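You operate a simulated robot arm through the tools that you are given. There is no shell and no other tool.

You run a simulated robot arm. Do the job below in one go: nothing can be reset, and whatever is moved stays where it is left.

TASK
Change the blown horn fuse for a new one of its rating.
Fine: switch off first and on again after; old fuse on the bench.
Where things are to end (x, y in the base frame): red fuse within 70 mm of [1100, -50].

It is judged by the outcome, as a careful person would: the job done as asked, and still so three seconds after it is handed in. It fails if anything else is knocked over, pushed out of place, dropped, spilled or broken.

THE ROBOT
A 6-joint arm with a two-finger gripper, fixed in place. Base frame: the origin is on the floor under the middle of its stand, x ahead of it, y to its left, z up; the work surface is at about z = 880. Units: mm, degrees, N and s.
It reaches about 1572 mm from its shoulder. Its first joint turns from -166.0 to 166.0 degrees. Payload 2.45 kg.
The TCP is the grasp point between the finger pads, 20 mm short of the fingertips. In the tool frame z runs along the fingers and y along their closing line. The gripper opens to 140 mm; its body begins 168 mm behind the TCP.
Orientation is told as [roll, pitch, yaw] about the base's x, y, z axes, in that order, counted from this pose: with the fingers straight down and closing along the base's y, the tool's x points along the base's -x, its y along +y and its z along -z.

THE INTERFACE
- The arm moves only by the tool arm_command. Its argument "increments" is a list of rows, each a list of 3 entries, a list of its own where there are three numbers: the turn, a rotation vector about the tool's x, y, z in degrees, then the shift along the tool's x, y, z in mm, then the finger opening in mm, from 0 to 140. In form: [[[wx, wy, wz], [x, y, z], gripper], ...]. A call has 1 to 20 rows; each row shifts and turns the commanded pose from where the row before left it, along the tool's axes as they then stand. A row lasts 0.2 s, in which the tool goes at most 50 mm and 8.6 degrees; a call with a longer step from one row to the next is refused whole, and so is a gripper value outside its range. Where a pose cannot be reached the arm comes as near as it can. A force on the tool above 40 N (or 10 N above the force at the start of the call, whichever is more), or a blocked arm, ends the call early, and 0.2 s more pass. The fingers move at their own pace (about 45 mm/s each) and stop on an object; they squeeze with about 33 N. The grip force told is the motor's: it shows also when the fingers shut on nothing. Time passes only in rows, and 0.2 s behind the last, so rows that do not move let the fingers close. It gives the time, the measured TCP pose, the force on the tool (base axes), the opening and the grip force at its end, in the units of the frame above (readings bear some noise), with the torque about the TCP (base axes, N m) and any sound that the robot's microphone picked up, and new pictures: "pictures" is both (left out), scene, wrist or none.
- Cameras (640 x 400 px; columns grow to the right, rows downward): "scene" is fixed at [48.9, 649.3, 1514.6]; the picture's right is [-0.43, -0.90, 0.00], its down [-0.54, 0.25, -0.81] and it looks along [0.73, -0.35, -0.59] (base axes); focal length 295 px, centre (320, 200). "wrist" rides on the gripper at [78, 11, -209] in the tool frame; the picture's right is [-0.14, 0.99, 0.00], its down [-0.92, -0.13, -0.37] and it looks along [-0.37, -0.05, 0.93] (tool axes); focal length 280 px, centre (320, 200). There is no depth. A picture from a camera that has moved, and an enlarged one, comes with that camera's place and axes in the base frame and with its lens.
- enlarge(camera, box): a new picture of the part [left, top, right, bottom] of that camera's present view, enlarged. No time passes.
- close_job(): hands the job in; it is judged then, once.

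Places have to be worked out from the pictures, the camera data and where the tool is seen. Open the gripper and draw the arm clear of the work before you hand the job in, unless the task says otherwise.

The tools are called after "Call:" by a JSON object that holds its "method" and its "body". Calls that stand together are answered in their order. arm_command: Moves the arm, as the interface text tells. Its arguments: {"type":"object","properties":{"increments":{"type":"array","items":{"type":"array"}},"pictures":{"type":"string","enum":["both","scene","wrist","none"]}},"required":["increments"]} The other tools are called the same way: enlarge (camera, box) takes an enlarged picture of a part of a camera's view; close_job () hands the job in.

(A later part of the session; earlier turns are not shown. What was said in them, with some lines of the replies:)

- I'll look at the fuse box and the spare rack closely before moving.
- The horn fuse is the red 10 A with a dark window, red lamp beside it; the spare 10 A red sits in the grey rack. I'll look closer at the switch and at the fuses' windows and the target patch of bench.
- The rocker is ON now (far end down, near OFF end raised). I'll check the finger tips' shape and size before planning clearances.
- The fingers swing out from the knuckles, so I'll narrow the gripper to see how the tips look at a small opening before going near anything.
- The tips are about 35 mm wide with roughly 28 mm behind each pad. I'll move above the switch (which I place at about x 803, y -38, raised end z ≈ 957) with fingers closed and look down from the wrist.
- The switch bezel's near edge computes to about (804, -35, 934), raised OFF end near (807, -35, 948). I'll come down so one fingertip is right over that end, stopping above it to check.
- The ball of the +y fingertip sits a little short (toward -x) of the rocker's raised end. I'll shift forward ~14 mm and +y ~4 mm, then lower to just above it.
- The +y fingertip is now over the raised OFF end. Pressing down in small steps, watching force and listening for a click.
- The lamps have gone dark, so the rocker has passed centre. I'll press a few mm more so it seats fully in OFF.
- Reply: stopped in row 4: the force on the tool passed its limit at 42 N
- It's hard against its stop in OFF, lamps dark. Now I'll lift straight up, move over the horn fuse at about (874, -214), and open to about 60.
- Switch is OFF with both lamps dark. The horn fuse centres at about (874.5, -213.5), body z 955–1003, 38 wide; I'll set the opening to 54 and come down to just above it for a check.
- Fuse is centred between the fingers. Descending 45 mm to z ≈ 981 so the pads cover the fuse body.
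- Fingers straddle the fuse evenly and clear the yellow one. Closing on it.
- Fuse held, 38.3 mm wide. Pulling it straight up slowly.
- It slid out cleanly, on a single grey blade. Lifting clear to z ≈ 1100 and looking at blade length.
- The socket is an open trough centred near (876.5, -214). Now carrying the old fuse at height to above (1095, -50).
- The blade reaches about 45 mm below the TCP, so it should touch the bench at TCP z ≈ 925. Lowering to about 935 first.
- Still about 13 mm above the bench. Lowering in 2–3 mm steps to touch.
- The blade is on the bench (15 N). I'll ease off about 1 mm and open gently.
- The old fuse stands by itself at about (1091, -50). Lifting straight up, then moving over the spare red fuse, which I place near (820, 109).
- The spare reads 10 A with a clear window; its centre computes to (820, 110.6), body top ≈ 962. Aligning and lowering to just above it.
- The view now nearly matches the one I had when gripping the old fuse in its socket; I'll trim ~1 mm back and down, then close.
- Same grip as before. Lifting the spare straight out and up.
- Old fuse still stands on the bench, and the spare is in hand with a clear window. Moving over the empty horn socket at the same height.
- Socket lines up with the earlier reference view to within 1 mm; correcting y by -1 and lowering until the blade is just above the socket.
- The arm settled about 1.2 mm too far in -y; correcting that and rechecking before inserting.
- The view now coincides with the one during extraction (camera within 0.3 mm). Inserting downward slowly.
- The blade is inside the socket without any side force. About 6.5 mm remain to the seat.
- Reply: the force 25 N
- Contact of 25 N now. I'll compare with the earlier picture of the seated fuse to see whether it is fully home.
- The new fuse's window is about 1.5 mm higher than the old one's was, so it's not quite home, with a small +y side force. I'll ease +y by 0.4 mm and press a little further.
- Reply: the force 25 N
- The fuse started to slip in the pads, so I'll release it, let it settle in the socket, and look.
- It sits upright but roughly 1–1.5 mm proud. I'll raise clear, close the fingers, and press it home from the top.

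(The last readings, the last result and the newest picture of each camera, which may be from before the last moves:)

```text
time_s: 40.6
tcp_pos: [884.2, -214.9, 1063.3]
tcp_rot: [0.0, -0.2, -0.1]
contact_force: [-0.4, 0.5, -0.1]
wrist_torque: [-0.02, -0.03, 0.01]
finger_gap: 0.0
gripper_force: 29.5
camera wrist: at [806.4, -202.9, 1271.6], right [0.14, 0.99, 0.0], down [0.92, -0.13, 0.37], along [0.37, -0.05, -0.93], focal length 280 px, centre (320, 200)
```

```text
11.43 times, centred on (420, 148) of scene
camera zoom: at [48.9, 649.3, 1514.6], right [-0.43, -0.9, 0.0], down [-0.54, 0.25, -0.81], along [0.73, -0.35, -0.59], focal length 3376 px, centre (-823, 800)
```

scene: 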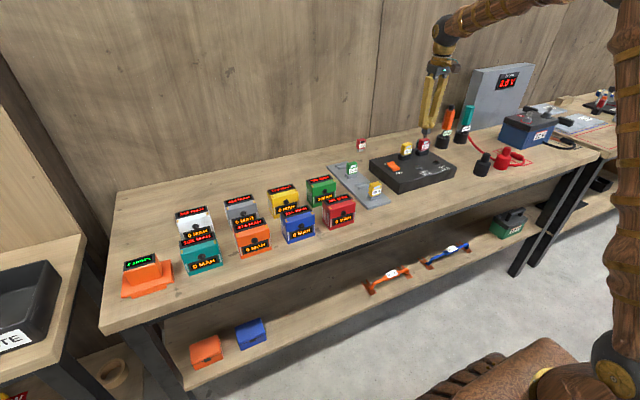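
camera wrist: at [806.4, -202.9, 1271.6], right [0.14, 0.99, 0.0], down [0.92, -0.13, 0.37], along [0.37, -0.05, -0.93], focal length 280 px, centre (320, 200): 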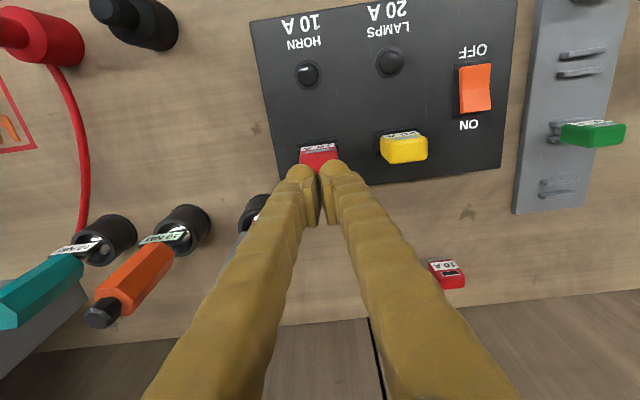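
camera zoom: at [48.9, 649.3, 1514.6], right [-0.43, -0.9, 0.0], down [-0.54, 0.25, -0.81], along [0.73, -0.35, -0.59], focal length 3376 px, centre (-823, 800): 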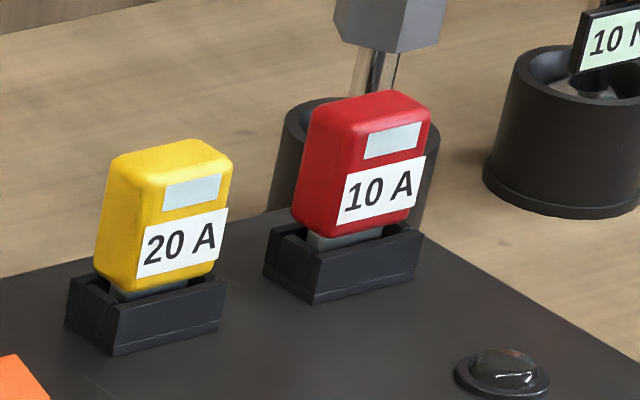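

It's about 1.3 mm proud. Pressing down on its top with the closed fingertips, slowly.

Call:
{"method": "arm_command", "body": {"increments": [[[0, 0, 0], [0, 0, 15], 0], [[0, 0, 0], [0, 0, 13], 0], [[0, 0, 0], [0, 0, 3], 0], [[0, 0, 0], [0, 0, 2], 0], [[0, 0, 0], [0, 0, 2], 0], [[0, 0, 0], [0, 0, 1], 0], [[0, 0, 0], [0, 0, 1], 0]], "pictures": "none"}}

Call:
{"method": "enlarge", "body": {"camera": "scene", "box": [395, 130, 445, 165]}}

```text
time_s: 42.2
tcp_pos: [884.0, -214.0, 1025.4]
tcp_rot: [0.0, -0.1, -0.1]
contact_force: [-0.5, 0.8, 0.8]
wrist_torque: [0.0, 0.03, 0.02]
finger_gap: 0.0
gripper_force: 29.5
```

```text
11.43 times, centred on (420, 148) of scene
camera zoom: at [48.9, 649.3, 1514.6], right [-0.43, -0.9, 0.0], down [-0.54, 0.25, -0.81], along [0.73, -0.35, -0.59], focal length 3376 px, centre (-823, 800)
```

zoom: 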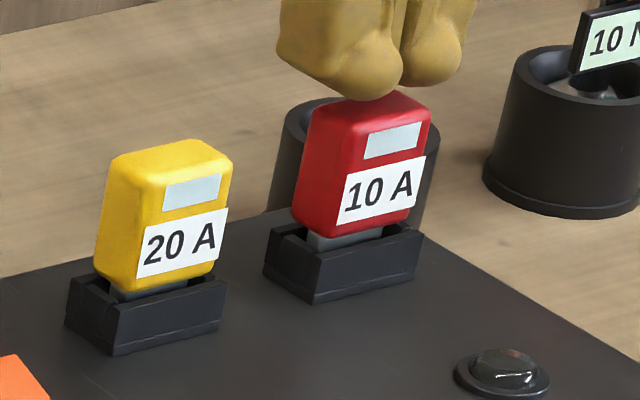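

Not in contact yet; continuing in 1–1.5 mm steps.

Call:
{"method": "arm_command", "body": {"increments": [[[0, 0, 0], [0, 0, 1.5], 0], [[0, 0, 0], [0, 0, 1.5], 0], [[0, 0, 0], [0, 0, 1], 0], [[0, 0, 0], [0, 0, 1], 0], [[0, 0, 0], [0, 0, 0], 0]], "pictures": "none"}}

Call:
{"method": "enlarge", "body": {"camera": "scene", "box": [395, 130, 445, 165]}}

```text
time_s: 43.4
tcp_pos: [883.5, -213.2, 1019.8]
tcp_rot: [-0.1, -0.1, 0.0]
contact_force: [-0.1, 0.1, 0.7]
wrist_torque: [0.01, 0.0, 0.02]
finger_gap: 0.0
gripper_force: 29.1
```

```text
11.43 times, centred on (420, 148) of scene
camera zoom: at [48.9, 649.3, 1514.6], right [-0.43, -0.9, 0.0], down [-0.54, 0.25, -0.81], along [0.73, -0.35, -0.59], focal length 3376 px, centre (-823, 800)
```

zoom: 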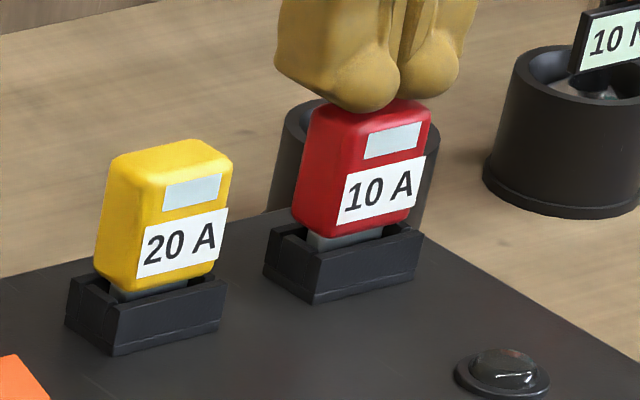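

Call:
{"method": "arm_command", "body": {"increments": [[[0, 0, 0], [0, 0, 1], 0], [[0, 0, 0], [0, 0, 1], 0], [[0, 0, 0], [0, 0, 1], 0], [[0, 0, 0], [0, 0, 1], 0], [[0, 0, 0], [0, 0, 0], 0]], "pictures": "none"}}

Call:
{"method": "enlarge", "body": {"camera": "scene", "box": [395, 130, 445, 165]}}

Call:
{"method": "enlarge", "body": {"camera": "wrist", "box": [250, 110, 390, 220]}}

```text
time_s: 44.6
tcp_pos: [884.1, -213.8, 1017.3]
tcp_rot: [0.0, -0.1, 0.0]
contact_force: [-1.5, 4.6, 16.5]
wrist_torque: [0.07, 0.08, 0.0]
finger_gap: 6.3
gripper_force: 29.9
```

```text
11.43 times, centred on (420, 148) of scene
camera zoom: at [48.9, 649.3, 1514.6], right [-0.43, -0.9, 0.0], down [-0.54, 0.25, -0.81], along [0.73, -0.35, -0.59], focal length 3376 px, centre (-823, 800)
```

zoom: 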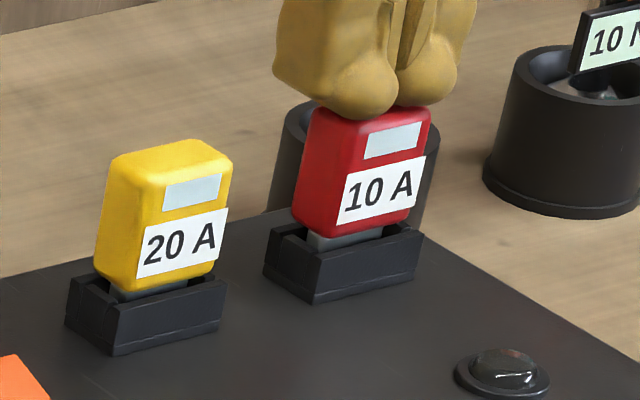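

```text
3.64 times, centred on (320, 165) of wrist
camera zoom: at [805.8, -202.7, 1225.9], right [0.14, 0.99, 0.0], down [0.92, -0.13, 0.37], along [0.37, -0.05, -0.93], focal length 1020 px, centre (320, 327)
```

zoom: 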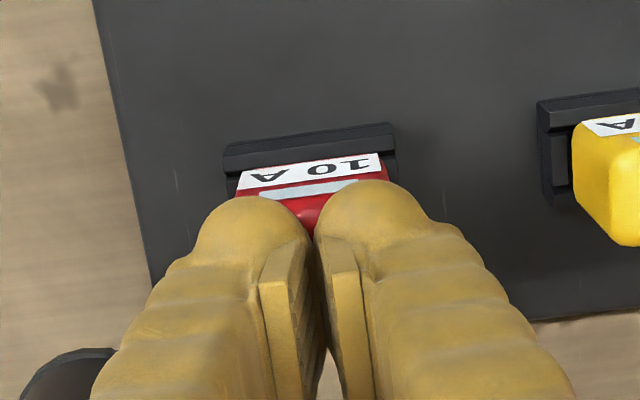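

The two tips straddle the rounded top and are being wedged apart, so that is no good push. I'll back off, and look very closely at how the fuse sits compared with the yellow one.

Call:
{"method": "arm_command", "body": {"increments": [[[0, 0, 0], [0, 0, -4], 0], [[0, 0, 0], [0, 0, -16], 0], [[0, 0, 0], [0, 0, 0], 0]], "pictures": "none"}}

Call:
{"method": "enlarge", "body": {"camera": "scene", "box": [412, 138, 436, 158]}}

Call:
{"method": "enlarge", "body": {"camera": "scene", "box": [396, 142, 420, 162]}}

```text
time_s: 45.4
tcp_pos: [883.1, -215.0, 1037.0]
tcp_rot: [0.0, -0.1, 0.0]
contact_force: [0.2, -0.4, 0.0]
wrist_torque: [0.04, 0.0, 0.02]
finger_gap: 0.0
gripper_force: 30.1
```

```text
16.00 times, centred on (424, 148) of scene
camera zoom: at [48.9, 649.3, 1514.6], right [-0.43, -0.9, 0.0], down [-0.54, 0.25, -0.81], along [0.73, -0.35, -0.59], focal length 4727 px, centre (-1344, 1032)
```

zoom: 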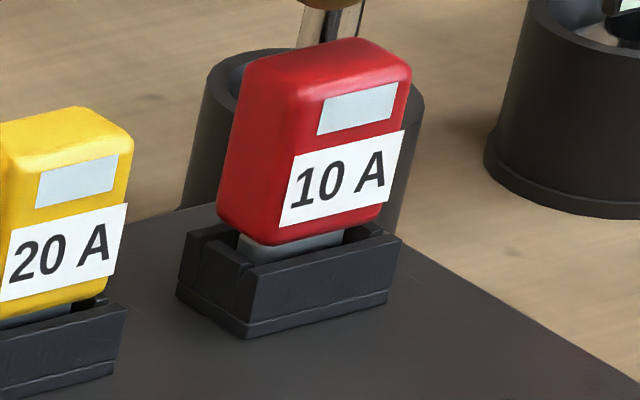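

```text
16.00 times, centred on (408, 152) of scene
camera zoom: at [48.9, 649.3, 1514.6], right [-0.43, -0.9, 0.0], down [-0.54, 0.25, -0.81], along [0.73, -0.35, -0.59], focal length 4727 px, centre (-1088, 968)
```

zoom: 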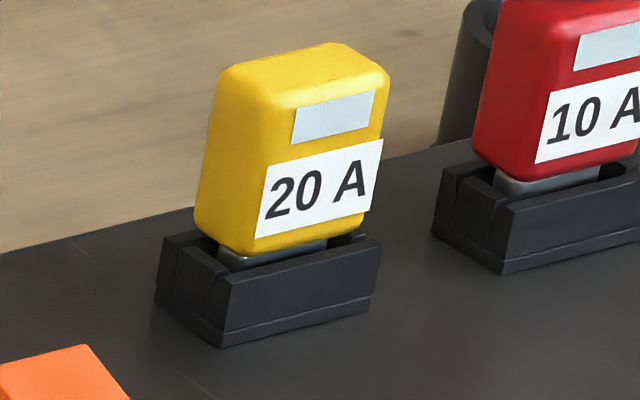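

Call:
{"method": "enlarge", "body": {"camera": "scene", "box": [417, 148, 433, 158]}}

Call:
{"method": "enlarge", "body": {"camera": "scene", "box": [399, 152, 415, 162]}}

```text
16.00 times, centred on (425, 153) of scene
camera zoom: at [48.9, 649.3, 1514.6], right [-0.43, -0.9, 0.0], down [-0.54, 0.25, -0.81], along [0.73, -0.35, -0.59], focal length 4727 px, centre (-1360, 952)
```

zoom: 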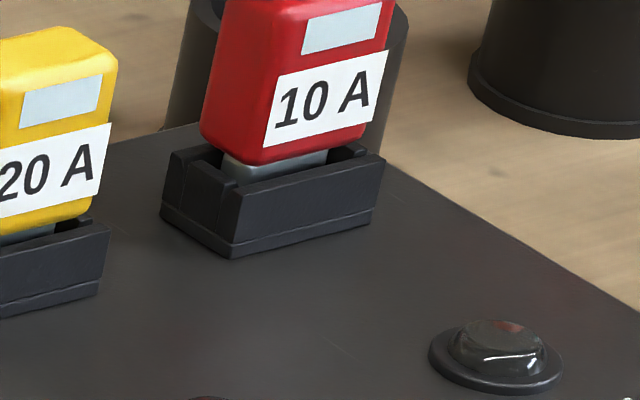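

```text
16.00 times, centred on (407, 157) of scene
camera zoom: at [48.9, 649.3, 1514.6], right [-0.43, -0.9, 0.0], down [-0.54, 0.25, -0.81], along [0.73, -0.35, -0.59], focal length 4727 px, centre (-1072, 888)
```

zoom: 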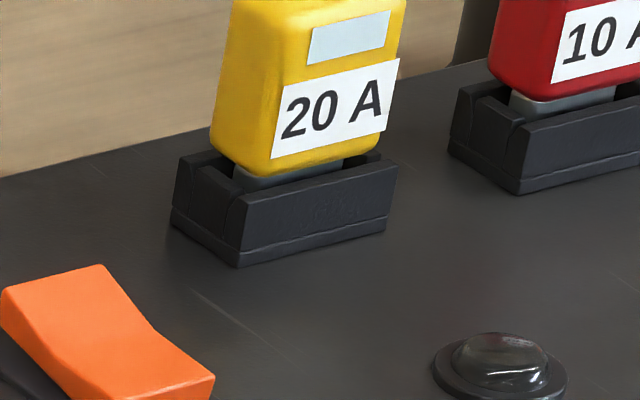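

The new fuse's height matches the yellow one to within about 1 mm. To make sure it's home I'll shift 15 mm in -y so one fingertip ball is centred on its top, and press gently.

Call:
{"method": "arm_command", "body": {"increments": [[[0, 0, 0], [0, -15, 0], 0], [[0, 0, 0], [0, 0, 8], 0], [[0, 0, 0], [0, 0, 0], 0]], "pictures": "none"}}

Call:
{"method": "enlarge", "body": {"camera": "scene", "box": [395, 125, 445, 165]}}

Call:
{"method": "enlarge", "body": {"camera": "wrist", "box": [250, 110, 390, 220]}}

```text
time_s: 46.2
tcp_pos: [882.5, -229.6, 1028.1]
tcp_rot: [0.0, -0.1, 0.1]
contact_force: [-0.4, 0.5, -0.3]
wrist_torque: [0.02, -0.01, 0.02]
finger_gap: 0.0
gripper_force: 29.9
```

```text
10.00 times, centred on (420, 145) of scene
camera zoom: at [48.9, 649.3, 1514.6], right [-0.43, -0.9, 0.0], down [-0.54, 0.25, -0.81], along [0.73, -0.35, -0.59], focal length 2954 px, centre (-680, 750)
```

zoom: 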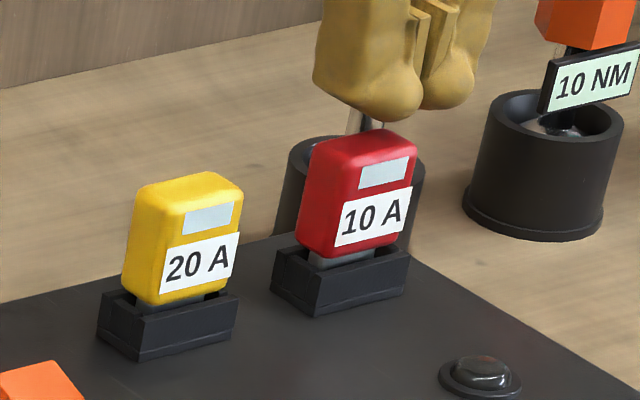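

```text
3.64 times, centred on (320, 165) of wrist
camera zoom: at [806.2, -217.4, 1237.3], right [0.14, 0.99, 0.0], down [0.92, -0.13, 0.37], along [0.37, -0.05, -0.93], focal length 1020 px, centre (320, 327)
```

zoom: 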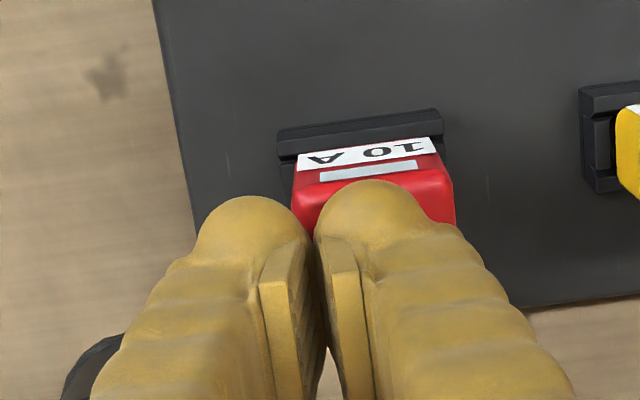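

The ball is over the centre of the fuse's top. Pressing down in 1 mm steps; the 40 N limit protects it.

Call:
{"method": "arm_command", "body": {"increments": [[[0, 0, 0], [0, 0, 2], 0], [[0, 0, 0], [0, 0, 2], 0], [[0, 0, 0], [0, 0, 1], 0], [[0, 0, 0], [0, 0, 1], 0], [[0, 0, 0], [0, 0, 1], 0], [[0, 0, 0], [0, 0, 1], 0], [[0, 0, 0], [0, 0, 0], 0]], "pictures": "none"}}

Call:
{"method": "enlarge", "body": {"camera": "scene", "box": [395, 130, 445, 165]}}

```text
time_s: 47.8
tcp_pos: [884.2, -229.9, 1020.0]
tcp_rot: [0.1, -0.2, 0.0]
contact_force: [0.7, 0.3, 0.2]
wrist_torque: [-0.01, 0.0, 0.0]
finger_gap: 0.0
gripper_force: 29.5
```

```text
11.43 times, centred on (420, 148) of scene
camera zoom: at [48.9, 649.3, 1514.6], right [-0.43, -0.9, 0.0], down [-0.54, 0.25, -0.81], along [0.73, -0.35, -0.59], focal length 3376 px, centre (-823, 800)
```

zoom: 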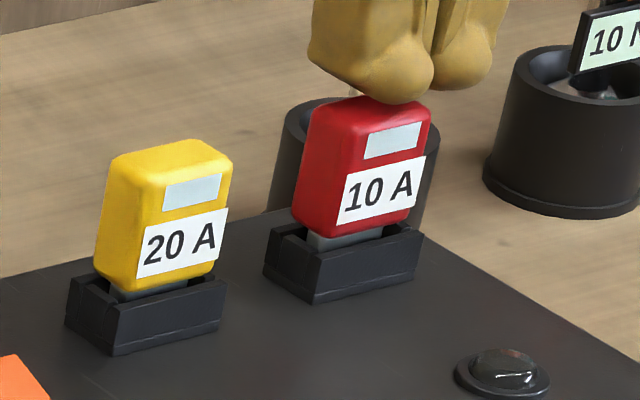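

Call:
{"method": "arm_command", "body": {"increments": [[[0, 0, 0], [0, 0, 1], 0], [[0, 0, 0], [0, 0, 1], 0], [[0, 0, 0], [0, 0, 1], 0], [[0, 0, 0], [0, 0, 1], 0], [[0, 0, 0], [0, 0, 0], 0]], "pictures": "none"}}

Call:
{"method": "enlarge", "body": {"camera": "scene", "box": [395, 130, 445, 165]}}

```text
time_s: 49.0
tcp_pos: [883.6, -229.8, 1017.3]
tcp_rot: [0.0, -0.2, -0.1]
contact_force: [-1.0, -0.8, 17.5]
wrist_torque: [0.15, 0.05, 0.02]
finger_gap: 0.1
gripper_force: 29.3
```

```text
11.43 times, centred on (420, 148) of scene
camera zoom: at [48.9, 649.3, 1514.6], right [-0.43, -0.9, 0.0], down [-0.54, 0.25, -0.81], along [0.73, -0.35, -0.59], focal length 3376 px, centre (-823, 800)
```

zoom: 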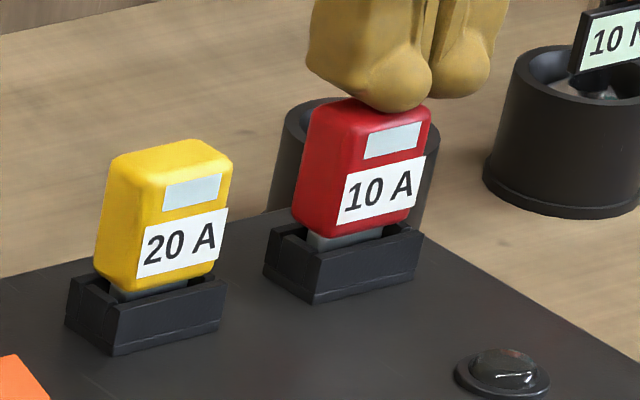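

17 N squarely on top and it doesn't budge. One more small press, up to the 40 N limit.

Call:
{"method": "arm_command", "body": {"increments": [[[0, 0, 0], [0, 0, 0.7], 0], [[0, 0, 0], [0, 0, 0.7], 0], [[0, 0, 0], [0, 0, 0.7], 0], [[0, 0, 0], [0, 0, 0], 0]], "pictures": "none"}}

Call:
{"method": "enlarge", "body": {"camera": "scene", "box": [395, 130, 445, 165]}}

```text
time_s: 49.7
tcp_pos: [883.6, -230.1, 1018.8]
tcp_rot: [-0.1, -0.3, 0.0]
contact_force: [-0.6, 0.9, 8.3]
wrist_torque: [0.08, 0.04, 0.04]
finger_gap: 0.0
gripper_force: 29.9
stopped in row 3: the force on the tool passed its limit at 42 N (the readings are from after the stop); the commanded pose is now the measured one
```

```text
11.43 times, centred on (420, 148) of scene
camera zoom: at [48.9, 649.3, 1514.6], right [-0.43, -0.9, 0.0], down [-0.54, 0.25, -0.81], along [0.73, -0.35, -0.59], focal length 3376 px, centre (-823, 800)
```

zoom: 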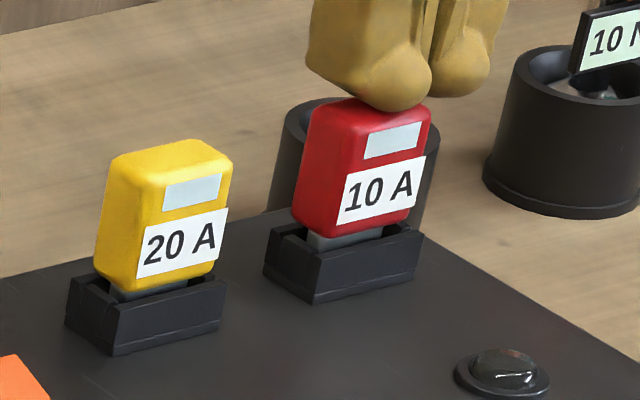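

At 42 N it doesn't move, so it's bottomed in the socket. Now lifting, and moving over to above the ON end of the rocker.

Call:
{"method": "arm_command", "body": {"increments": [[[0, 0, 0], [0, 0, -20], 0], [[0, 0, 0], [0, 0, -35], 0], [[0, 0, 0], [0, 0, -32], 0], [[0, 0, 0], [6.2, 37, 0], 0], [[0, 0, 0], [6.2, 37, 0], 0], [[0, 0, 0], [6.2, 37, 0], 0], [[0, 0, 0], [6.2, 37, 0], 0], [[0, 0, 0], [6.2, 37, 0], 0], [[0, 0, 0], [0, 0, 40], 0], [[0, 0, 0], [0, 0, 40], 0], [[0, 0, 0], [0, 0, 30], 0], [[0, 0, 0], [0, 0, 0], 0]]}}

Call:
{"method": "enlarge", "body": {"camera": "scene", "box": [376, 142, 416, 172]}}

Call:
{"method": "enlarge", "body": {"camera": "wrist", "box": [260, 100, 380, 210]}}

```text
time_s: 52.3
tcp_pos: [852.2, -45.2, 993.1]
tcp_rot: [0.0, -0.3, 0.0]
contact_force: [0.3, 0.0, 0.1]
wrist_torque: [0.01, 0.03, 0.0]
finger_gap: 0.1
gripper_force: 29.2
camera wrist: at [774.8, -32.5, 1201.5], right [0.14, 0.99, 0.0], down [0.92, -0.13, 0.37], along [0.37, -0.05, -0.93], focal length 280 px, centre (320, 200)
```

scene: 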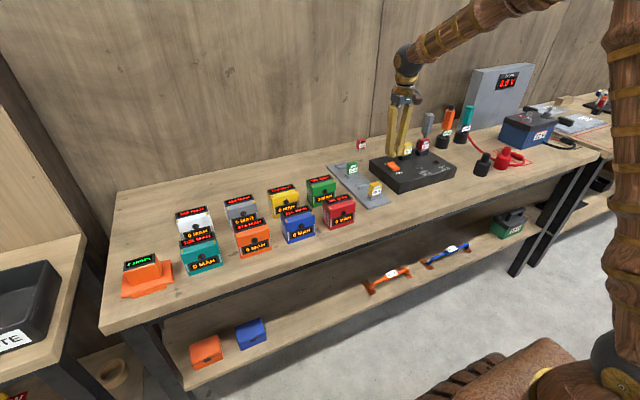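
wrist: 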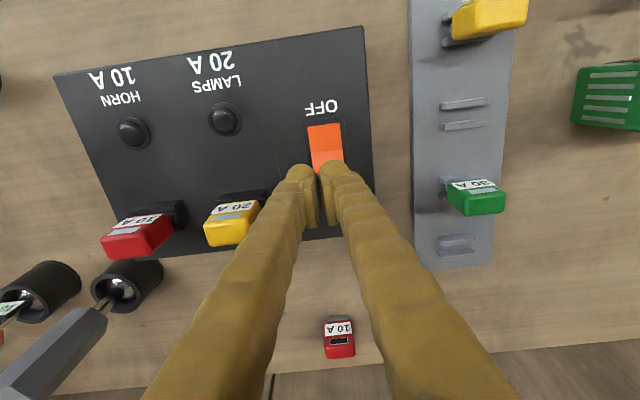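

```text
13.33 times, centred on (396, 157) of scene
camera zoom: at [48.9, 649.3, 1514.6], right [-0.43, -0.9, 0.0], down [-0.54, 0.25, -0.81], along [0.73, -0.35, -0.59], focal length 3939 px, centre (-693, 773)
```

zoom: 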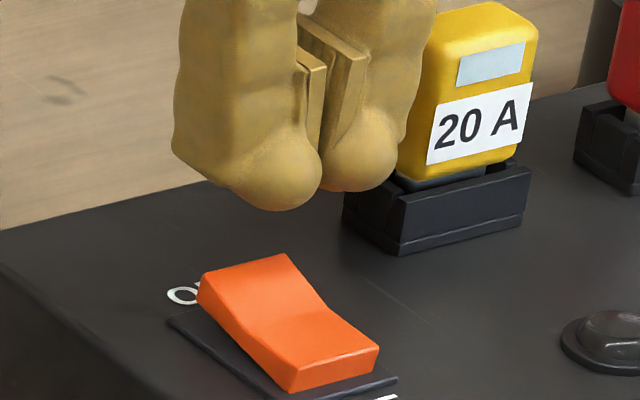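

```text
3.64 times, centred on (320, 155) of wrist
camera zoom: at [774.8, -32.5, 1201.5], right [0.14, 0.99, 0.0], down [0.92, -0.13, 0.37], along [0.37, -0.05, -0.93], focal length 1020 px, centre (320, 364)
```

zoom: 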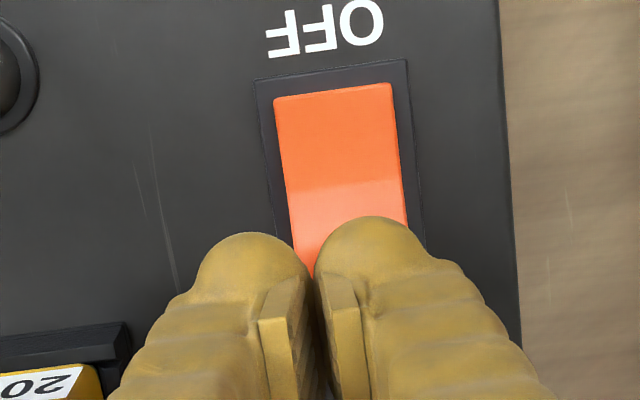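

Both rocker and fingertips are visible: crease at x ≈ 830, raised ON end near 851. I'll go forward 3 mm more and press down the ON end in small steps.

Call:
{"method": "arm_command", "body": {"increments": [[[0, 0, 0], [-3, -1, 0], 0], [[0, 0, 0], [0, 0, 14], 0], [[0, 0, 0], [0, 0, 3], 0], [[0, 0, 0], [0, 0, 3], 0], [[0, 0, 0], [0, 0, 3], 0], [[0, 0, 0], [0, 0, 2], 0], [[0, 0, 0], [0, 0, 0], 0]], "pictures": "none"}}

Call:
{"method": "enlarge", "body": {"camera": "scene", "box": [376, 142, 426, 172]}}

```text
time_s: 53.9
tcp_pos: [856.8, -46.2, 969.2]
tcp_rot: [-0.2, -0.2, -0.1]
contact_force: [0.5, -0.1, 2.2]
wrist_torque: [0.01, -0.01, 0.03]
finger_gap: 0.1
gripper_force: 29.1
```

```text
12.80 times, centred on (401, 157) of scene
camera zoom: at [48.9, 649.3, 1514.6], right [-0.43, -0.9, 0.0], down [-0.54, 0.25, -0.81], along [0.73, -0.35, -0.59], focal length 3782 px, centre (-717, 750)
```

zoom: 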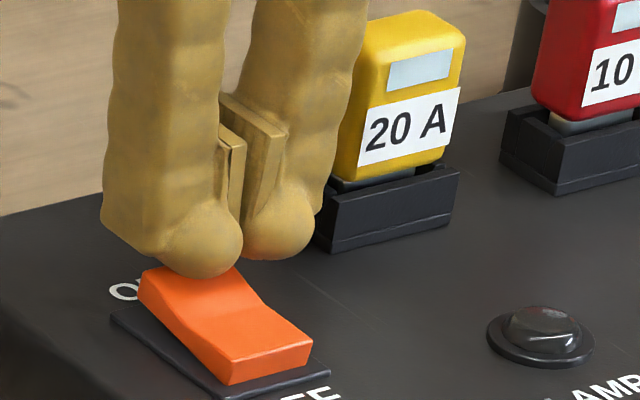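

Contact is just being made on the ON end (2 N). Pressing on in 2 mm steps.

Call:
{"method": "arm_command", "body": {"increments": [[[0, 0, 0], [0, 0, 2], 0], [[0, 0, 0], [0, 0, 2], 0], [[0, 0, 0], [0, 0, 2], 0], [[0, 0, 0], [0, 0, 0], 0]], "pictures": "none"}}

Call:
{"method": "enlarge", "body": {"camera": "scene", "box": [380, 140, 450, 180]}}

```text
time_s: 54.9
tcp_pos: [855.3, -46.1, 962.3]
tcp_rot: [-0.1, -0.1, 0.0]
contact_force: [0.5, 0.0, -0.9]
wrist_torque: [0.0, 0.04, 0.02]
finger_gap: 0.0
gripper_force: 29.6
```

```text
9.14 times, centred on (415, 160) of scene
camera zoom: at [48.9, 649.3, 1514.6], right [-0.43, -0.9, 0.0], down [-0.54, 0.25, -0.81], along [0.73, -0.35, -0.59], focal length 2701 px, centre (-549, 566)
```

zoom: 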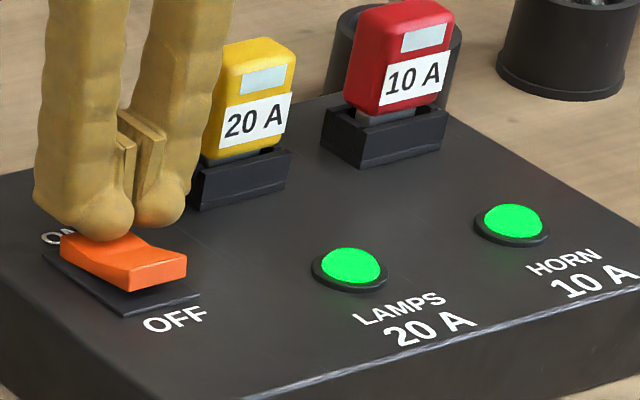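

Both lamps are green: the horn circuit is live on the new fuse. Lifting straight up and away, then checking everything.

Call:
{"method": "arm_command", "body": {"increments": [[[0, 0, 0], [0, 0, -15], 0], [[0, 0, 0], [0, 0, -40], 0], [[0, 0, 0], [0, 0, -45], 0], [[0, 0, 0], [0, 0, -45], 0], [[0, 0, 0], [40, -15, -20], 30], [[0, 0, 0], [40, -15, -20], 60], [[0, 0, 0], [40, -15, -20], 80], [[0, 0, 0], [40, -15, -20], 100], [[0, 0, 0], [40, -15, 0], 100], [[0, 0, 0], [0, 0, 0], 100], [[0, 0, 0], [0, 0, 0], 100]]}}

Call:
{"method": "enlarge", "body": {"camera": "scene", "box": [380, 130, 460, 190]}}

Call:
{"method": "enlarge", "body": {"camera": "scene", "box": [320, 120, 420, 210]}}

Call:
{"method": "enlarge", "body": {"camera": "wrist", "box": [160, 60, 560, 320]}}

```text
time_s: 57.3
tcp_pos: [656.5, -121.2, 1187.7]
tcp_rot: [-0.1, -0.2, 0.0]
contact_force: [-0.5, 0.4, -0.4]
wrist_torque: [0.0, 0.0, -0.04]
finger_gap: 100.0
gripper_force: 0.1
camera wrist: at [577.9, -108.8, 1394.6], right [0.14, 0.99, 0.0], down [0.92, -0.13, 0.37], along [0.37, -0.05, -0.93], focal length 280 px, centre (320, 200)
```

scene: 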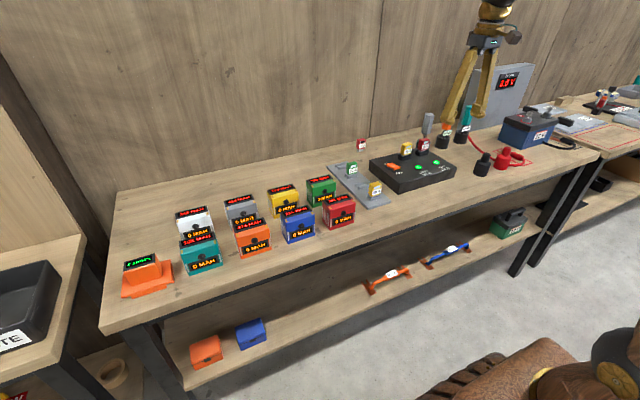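
wrist: 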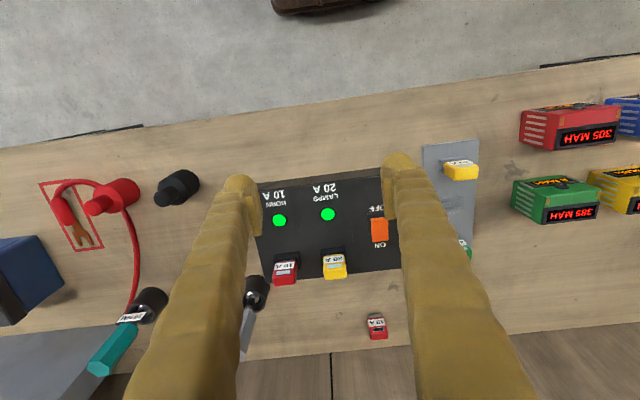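

```text
6.67 times, centred on (420, 160) of scene
camera zoom: at [48.9, 649.3, 1514.6], right [-0.43, -0.9, 0.0], down [-0.54, 0.25, -0.81], along [0.73, -0.35, -0.59], focal length 1970 px, centre (-347, 467)
```

zoom: 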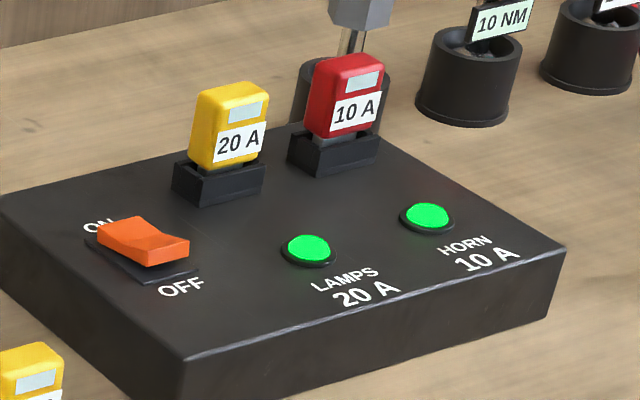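

```text
4.44 times, centred on (370, 165) of scene
camera zoom: at [48.9, 649.3, 1514.6], right [-0.43, -0.9, 0.0], down [-0.54, 0.25, -0.81], along [0.73, -0.35, -0.59], focal length 1313 px, centre (98, 356)
```

zoom: 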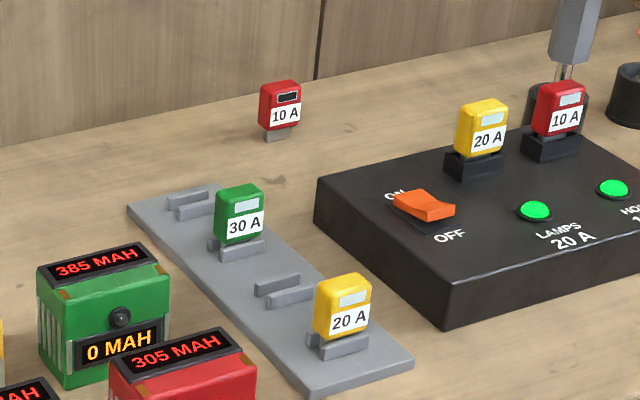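

```text
1.54 times, centred on (360, 190) of wrist
camera zoom: at [577.9, -108.8, 1394.6], right [0.14, 0.99, 0.0], down [0.92, -0.13, 0.37], along [0.37, -0.05, -0.93], focal length 431 px, centre (258, 215)
```

zoom: 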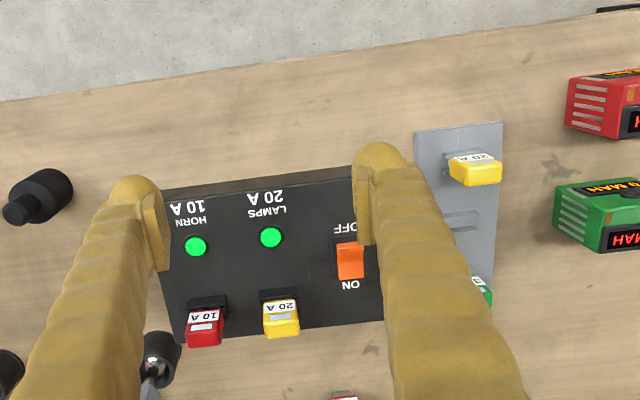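

The rocker is back in ON with both lamps green, and the new 10 A fuse is upright in the horn socket. The blown one stands on the bench at about (1091, -50), nothing else has been disturbed, and the arm is clear with the gripper open. Handing in.

Call:
{"method": "close_job", "body": {}}

```text
The job is handed in.
```

The blown horn fuse is replaced with the spare 10 A fuse from the rack. I switched the box off before pulling the old fuse. After I switched it back on, both the horn and lamps lights came up green.

- **New fuse:** It sits upright in the horn socket. In the pictures it looks about 1 mm higher than the old one did. I pressed on its top until the arm's 40 N limit tripped (42 N) and it did not move, so I take it as bottomed.
- **Old fuse:** It stands on its blade on the bench at about (1091, -50), roughly 9 mm from the target point.
- **Everything else:** The last pictures show nothing else moved or knocked over. The gripper is open and the arm is clear of the work.
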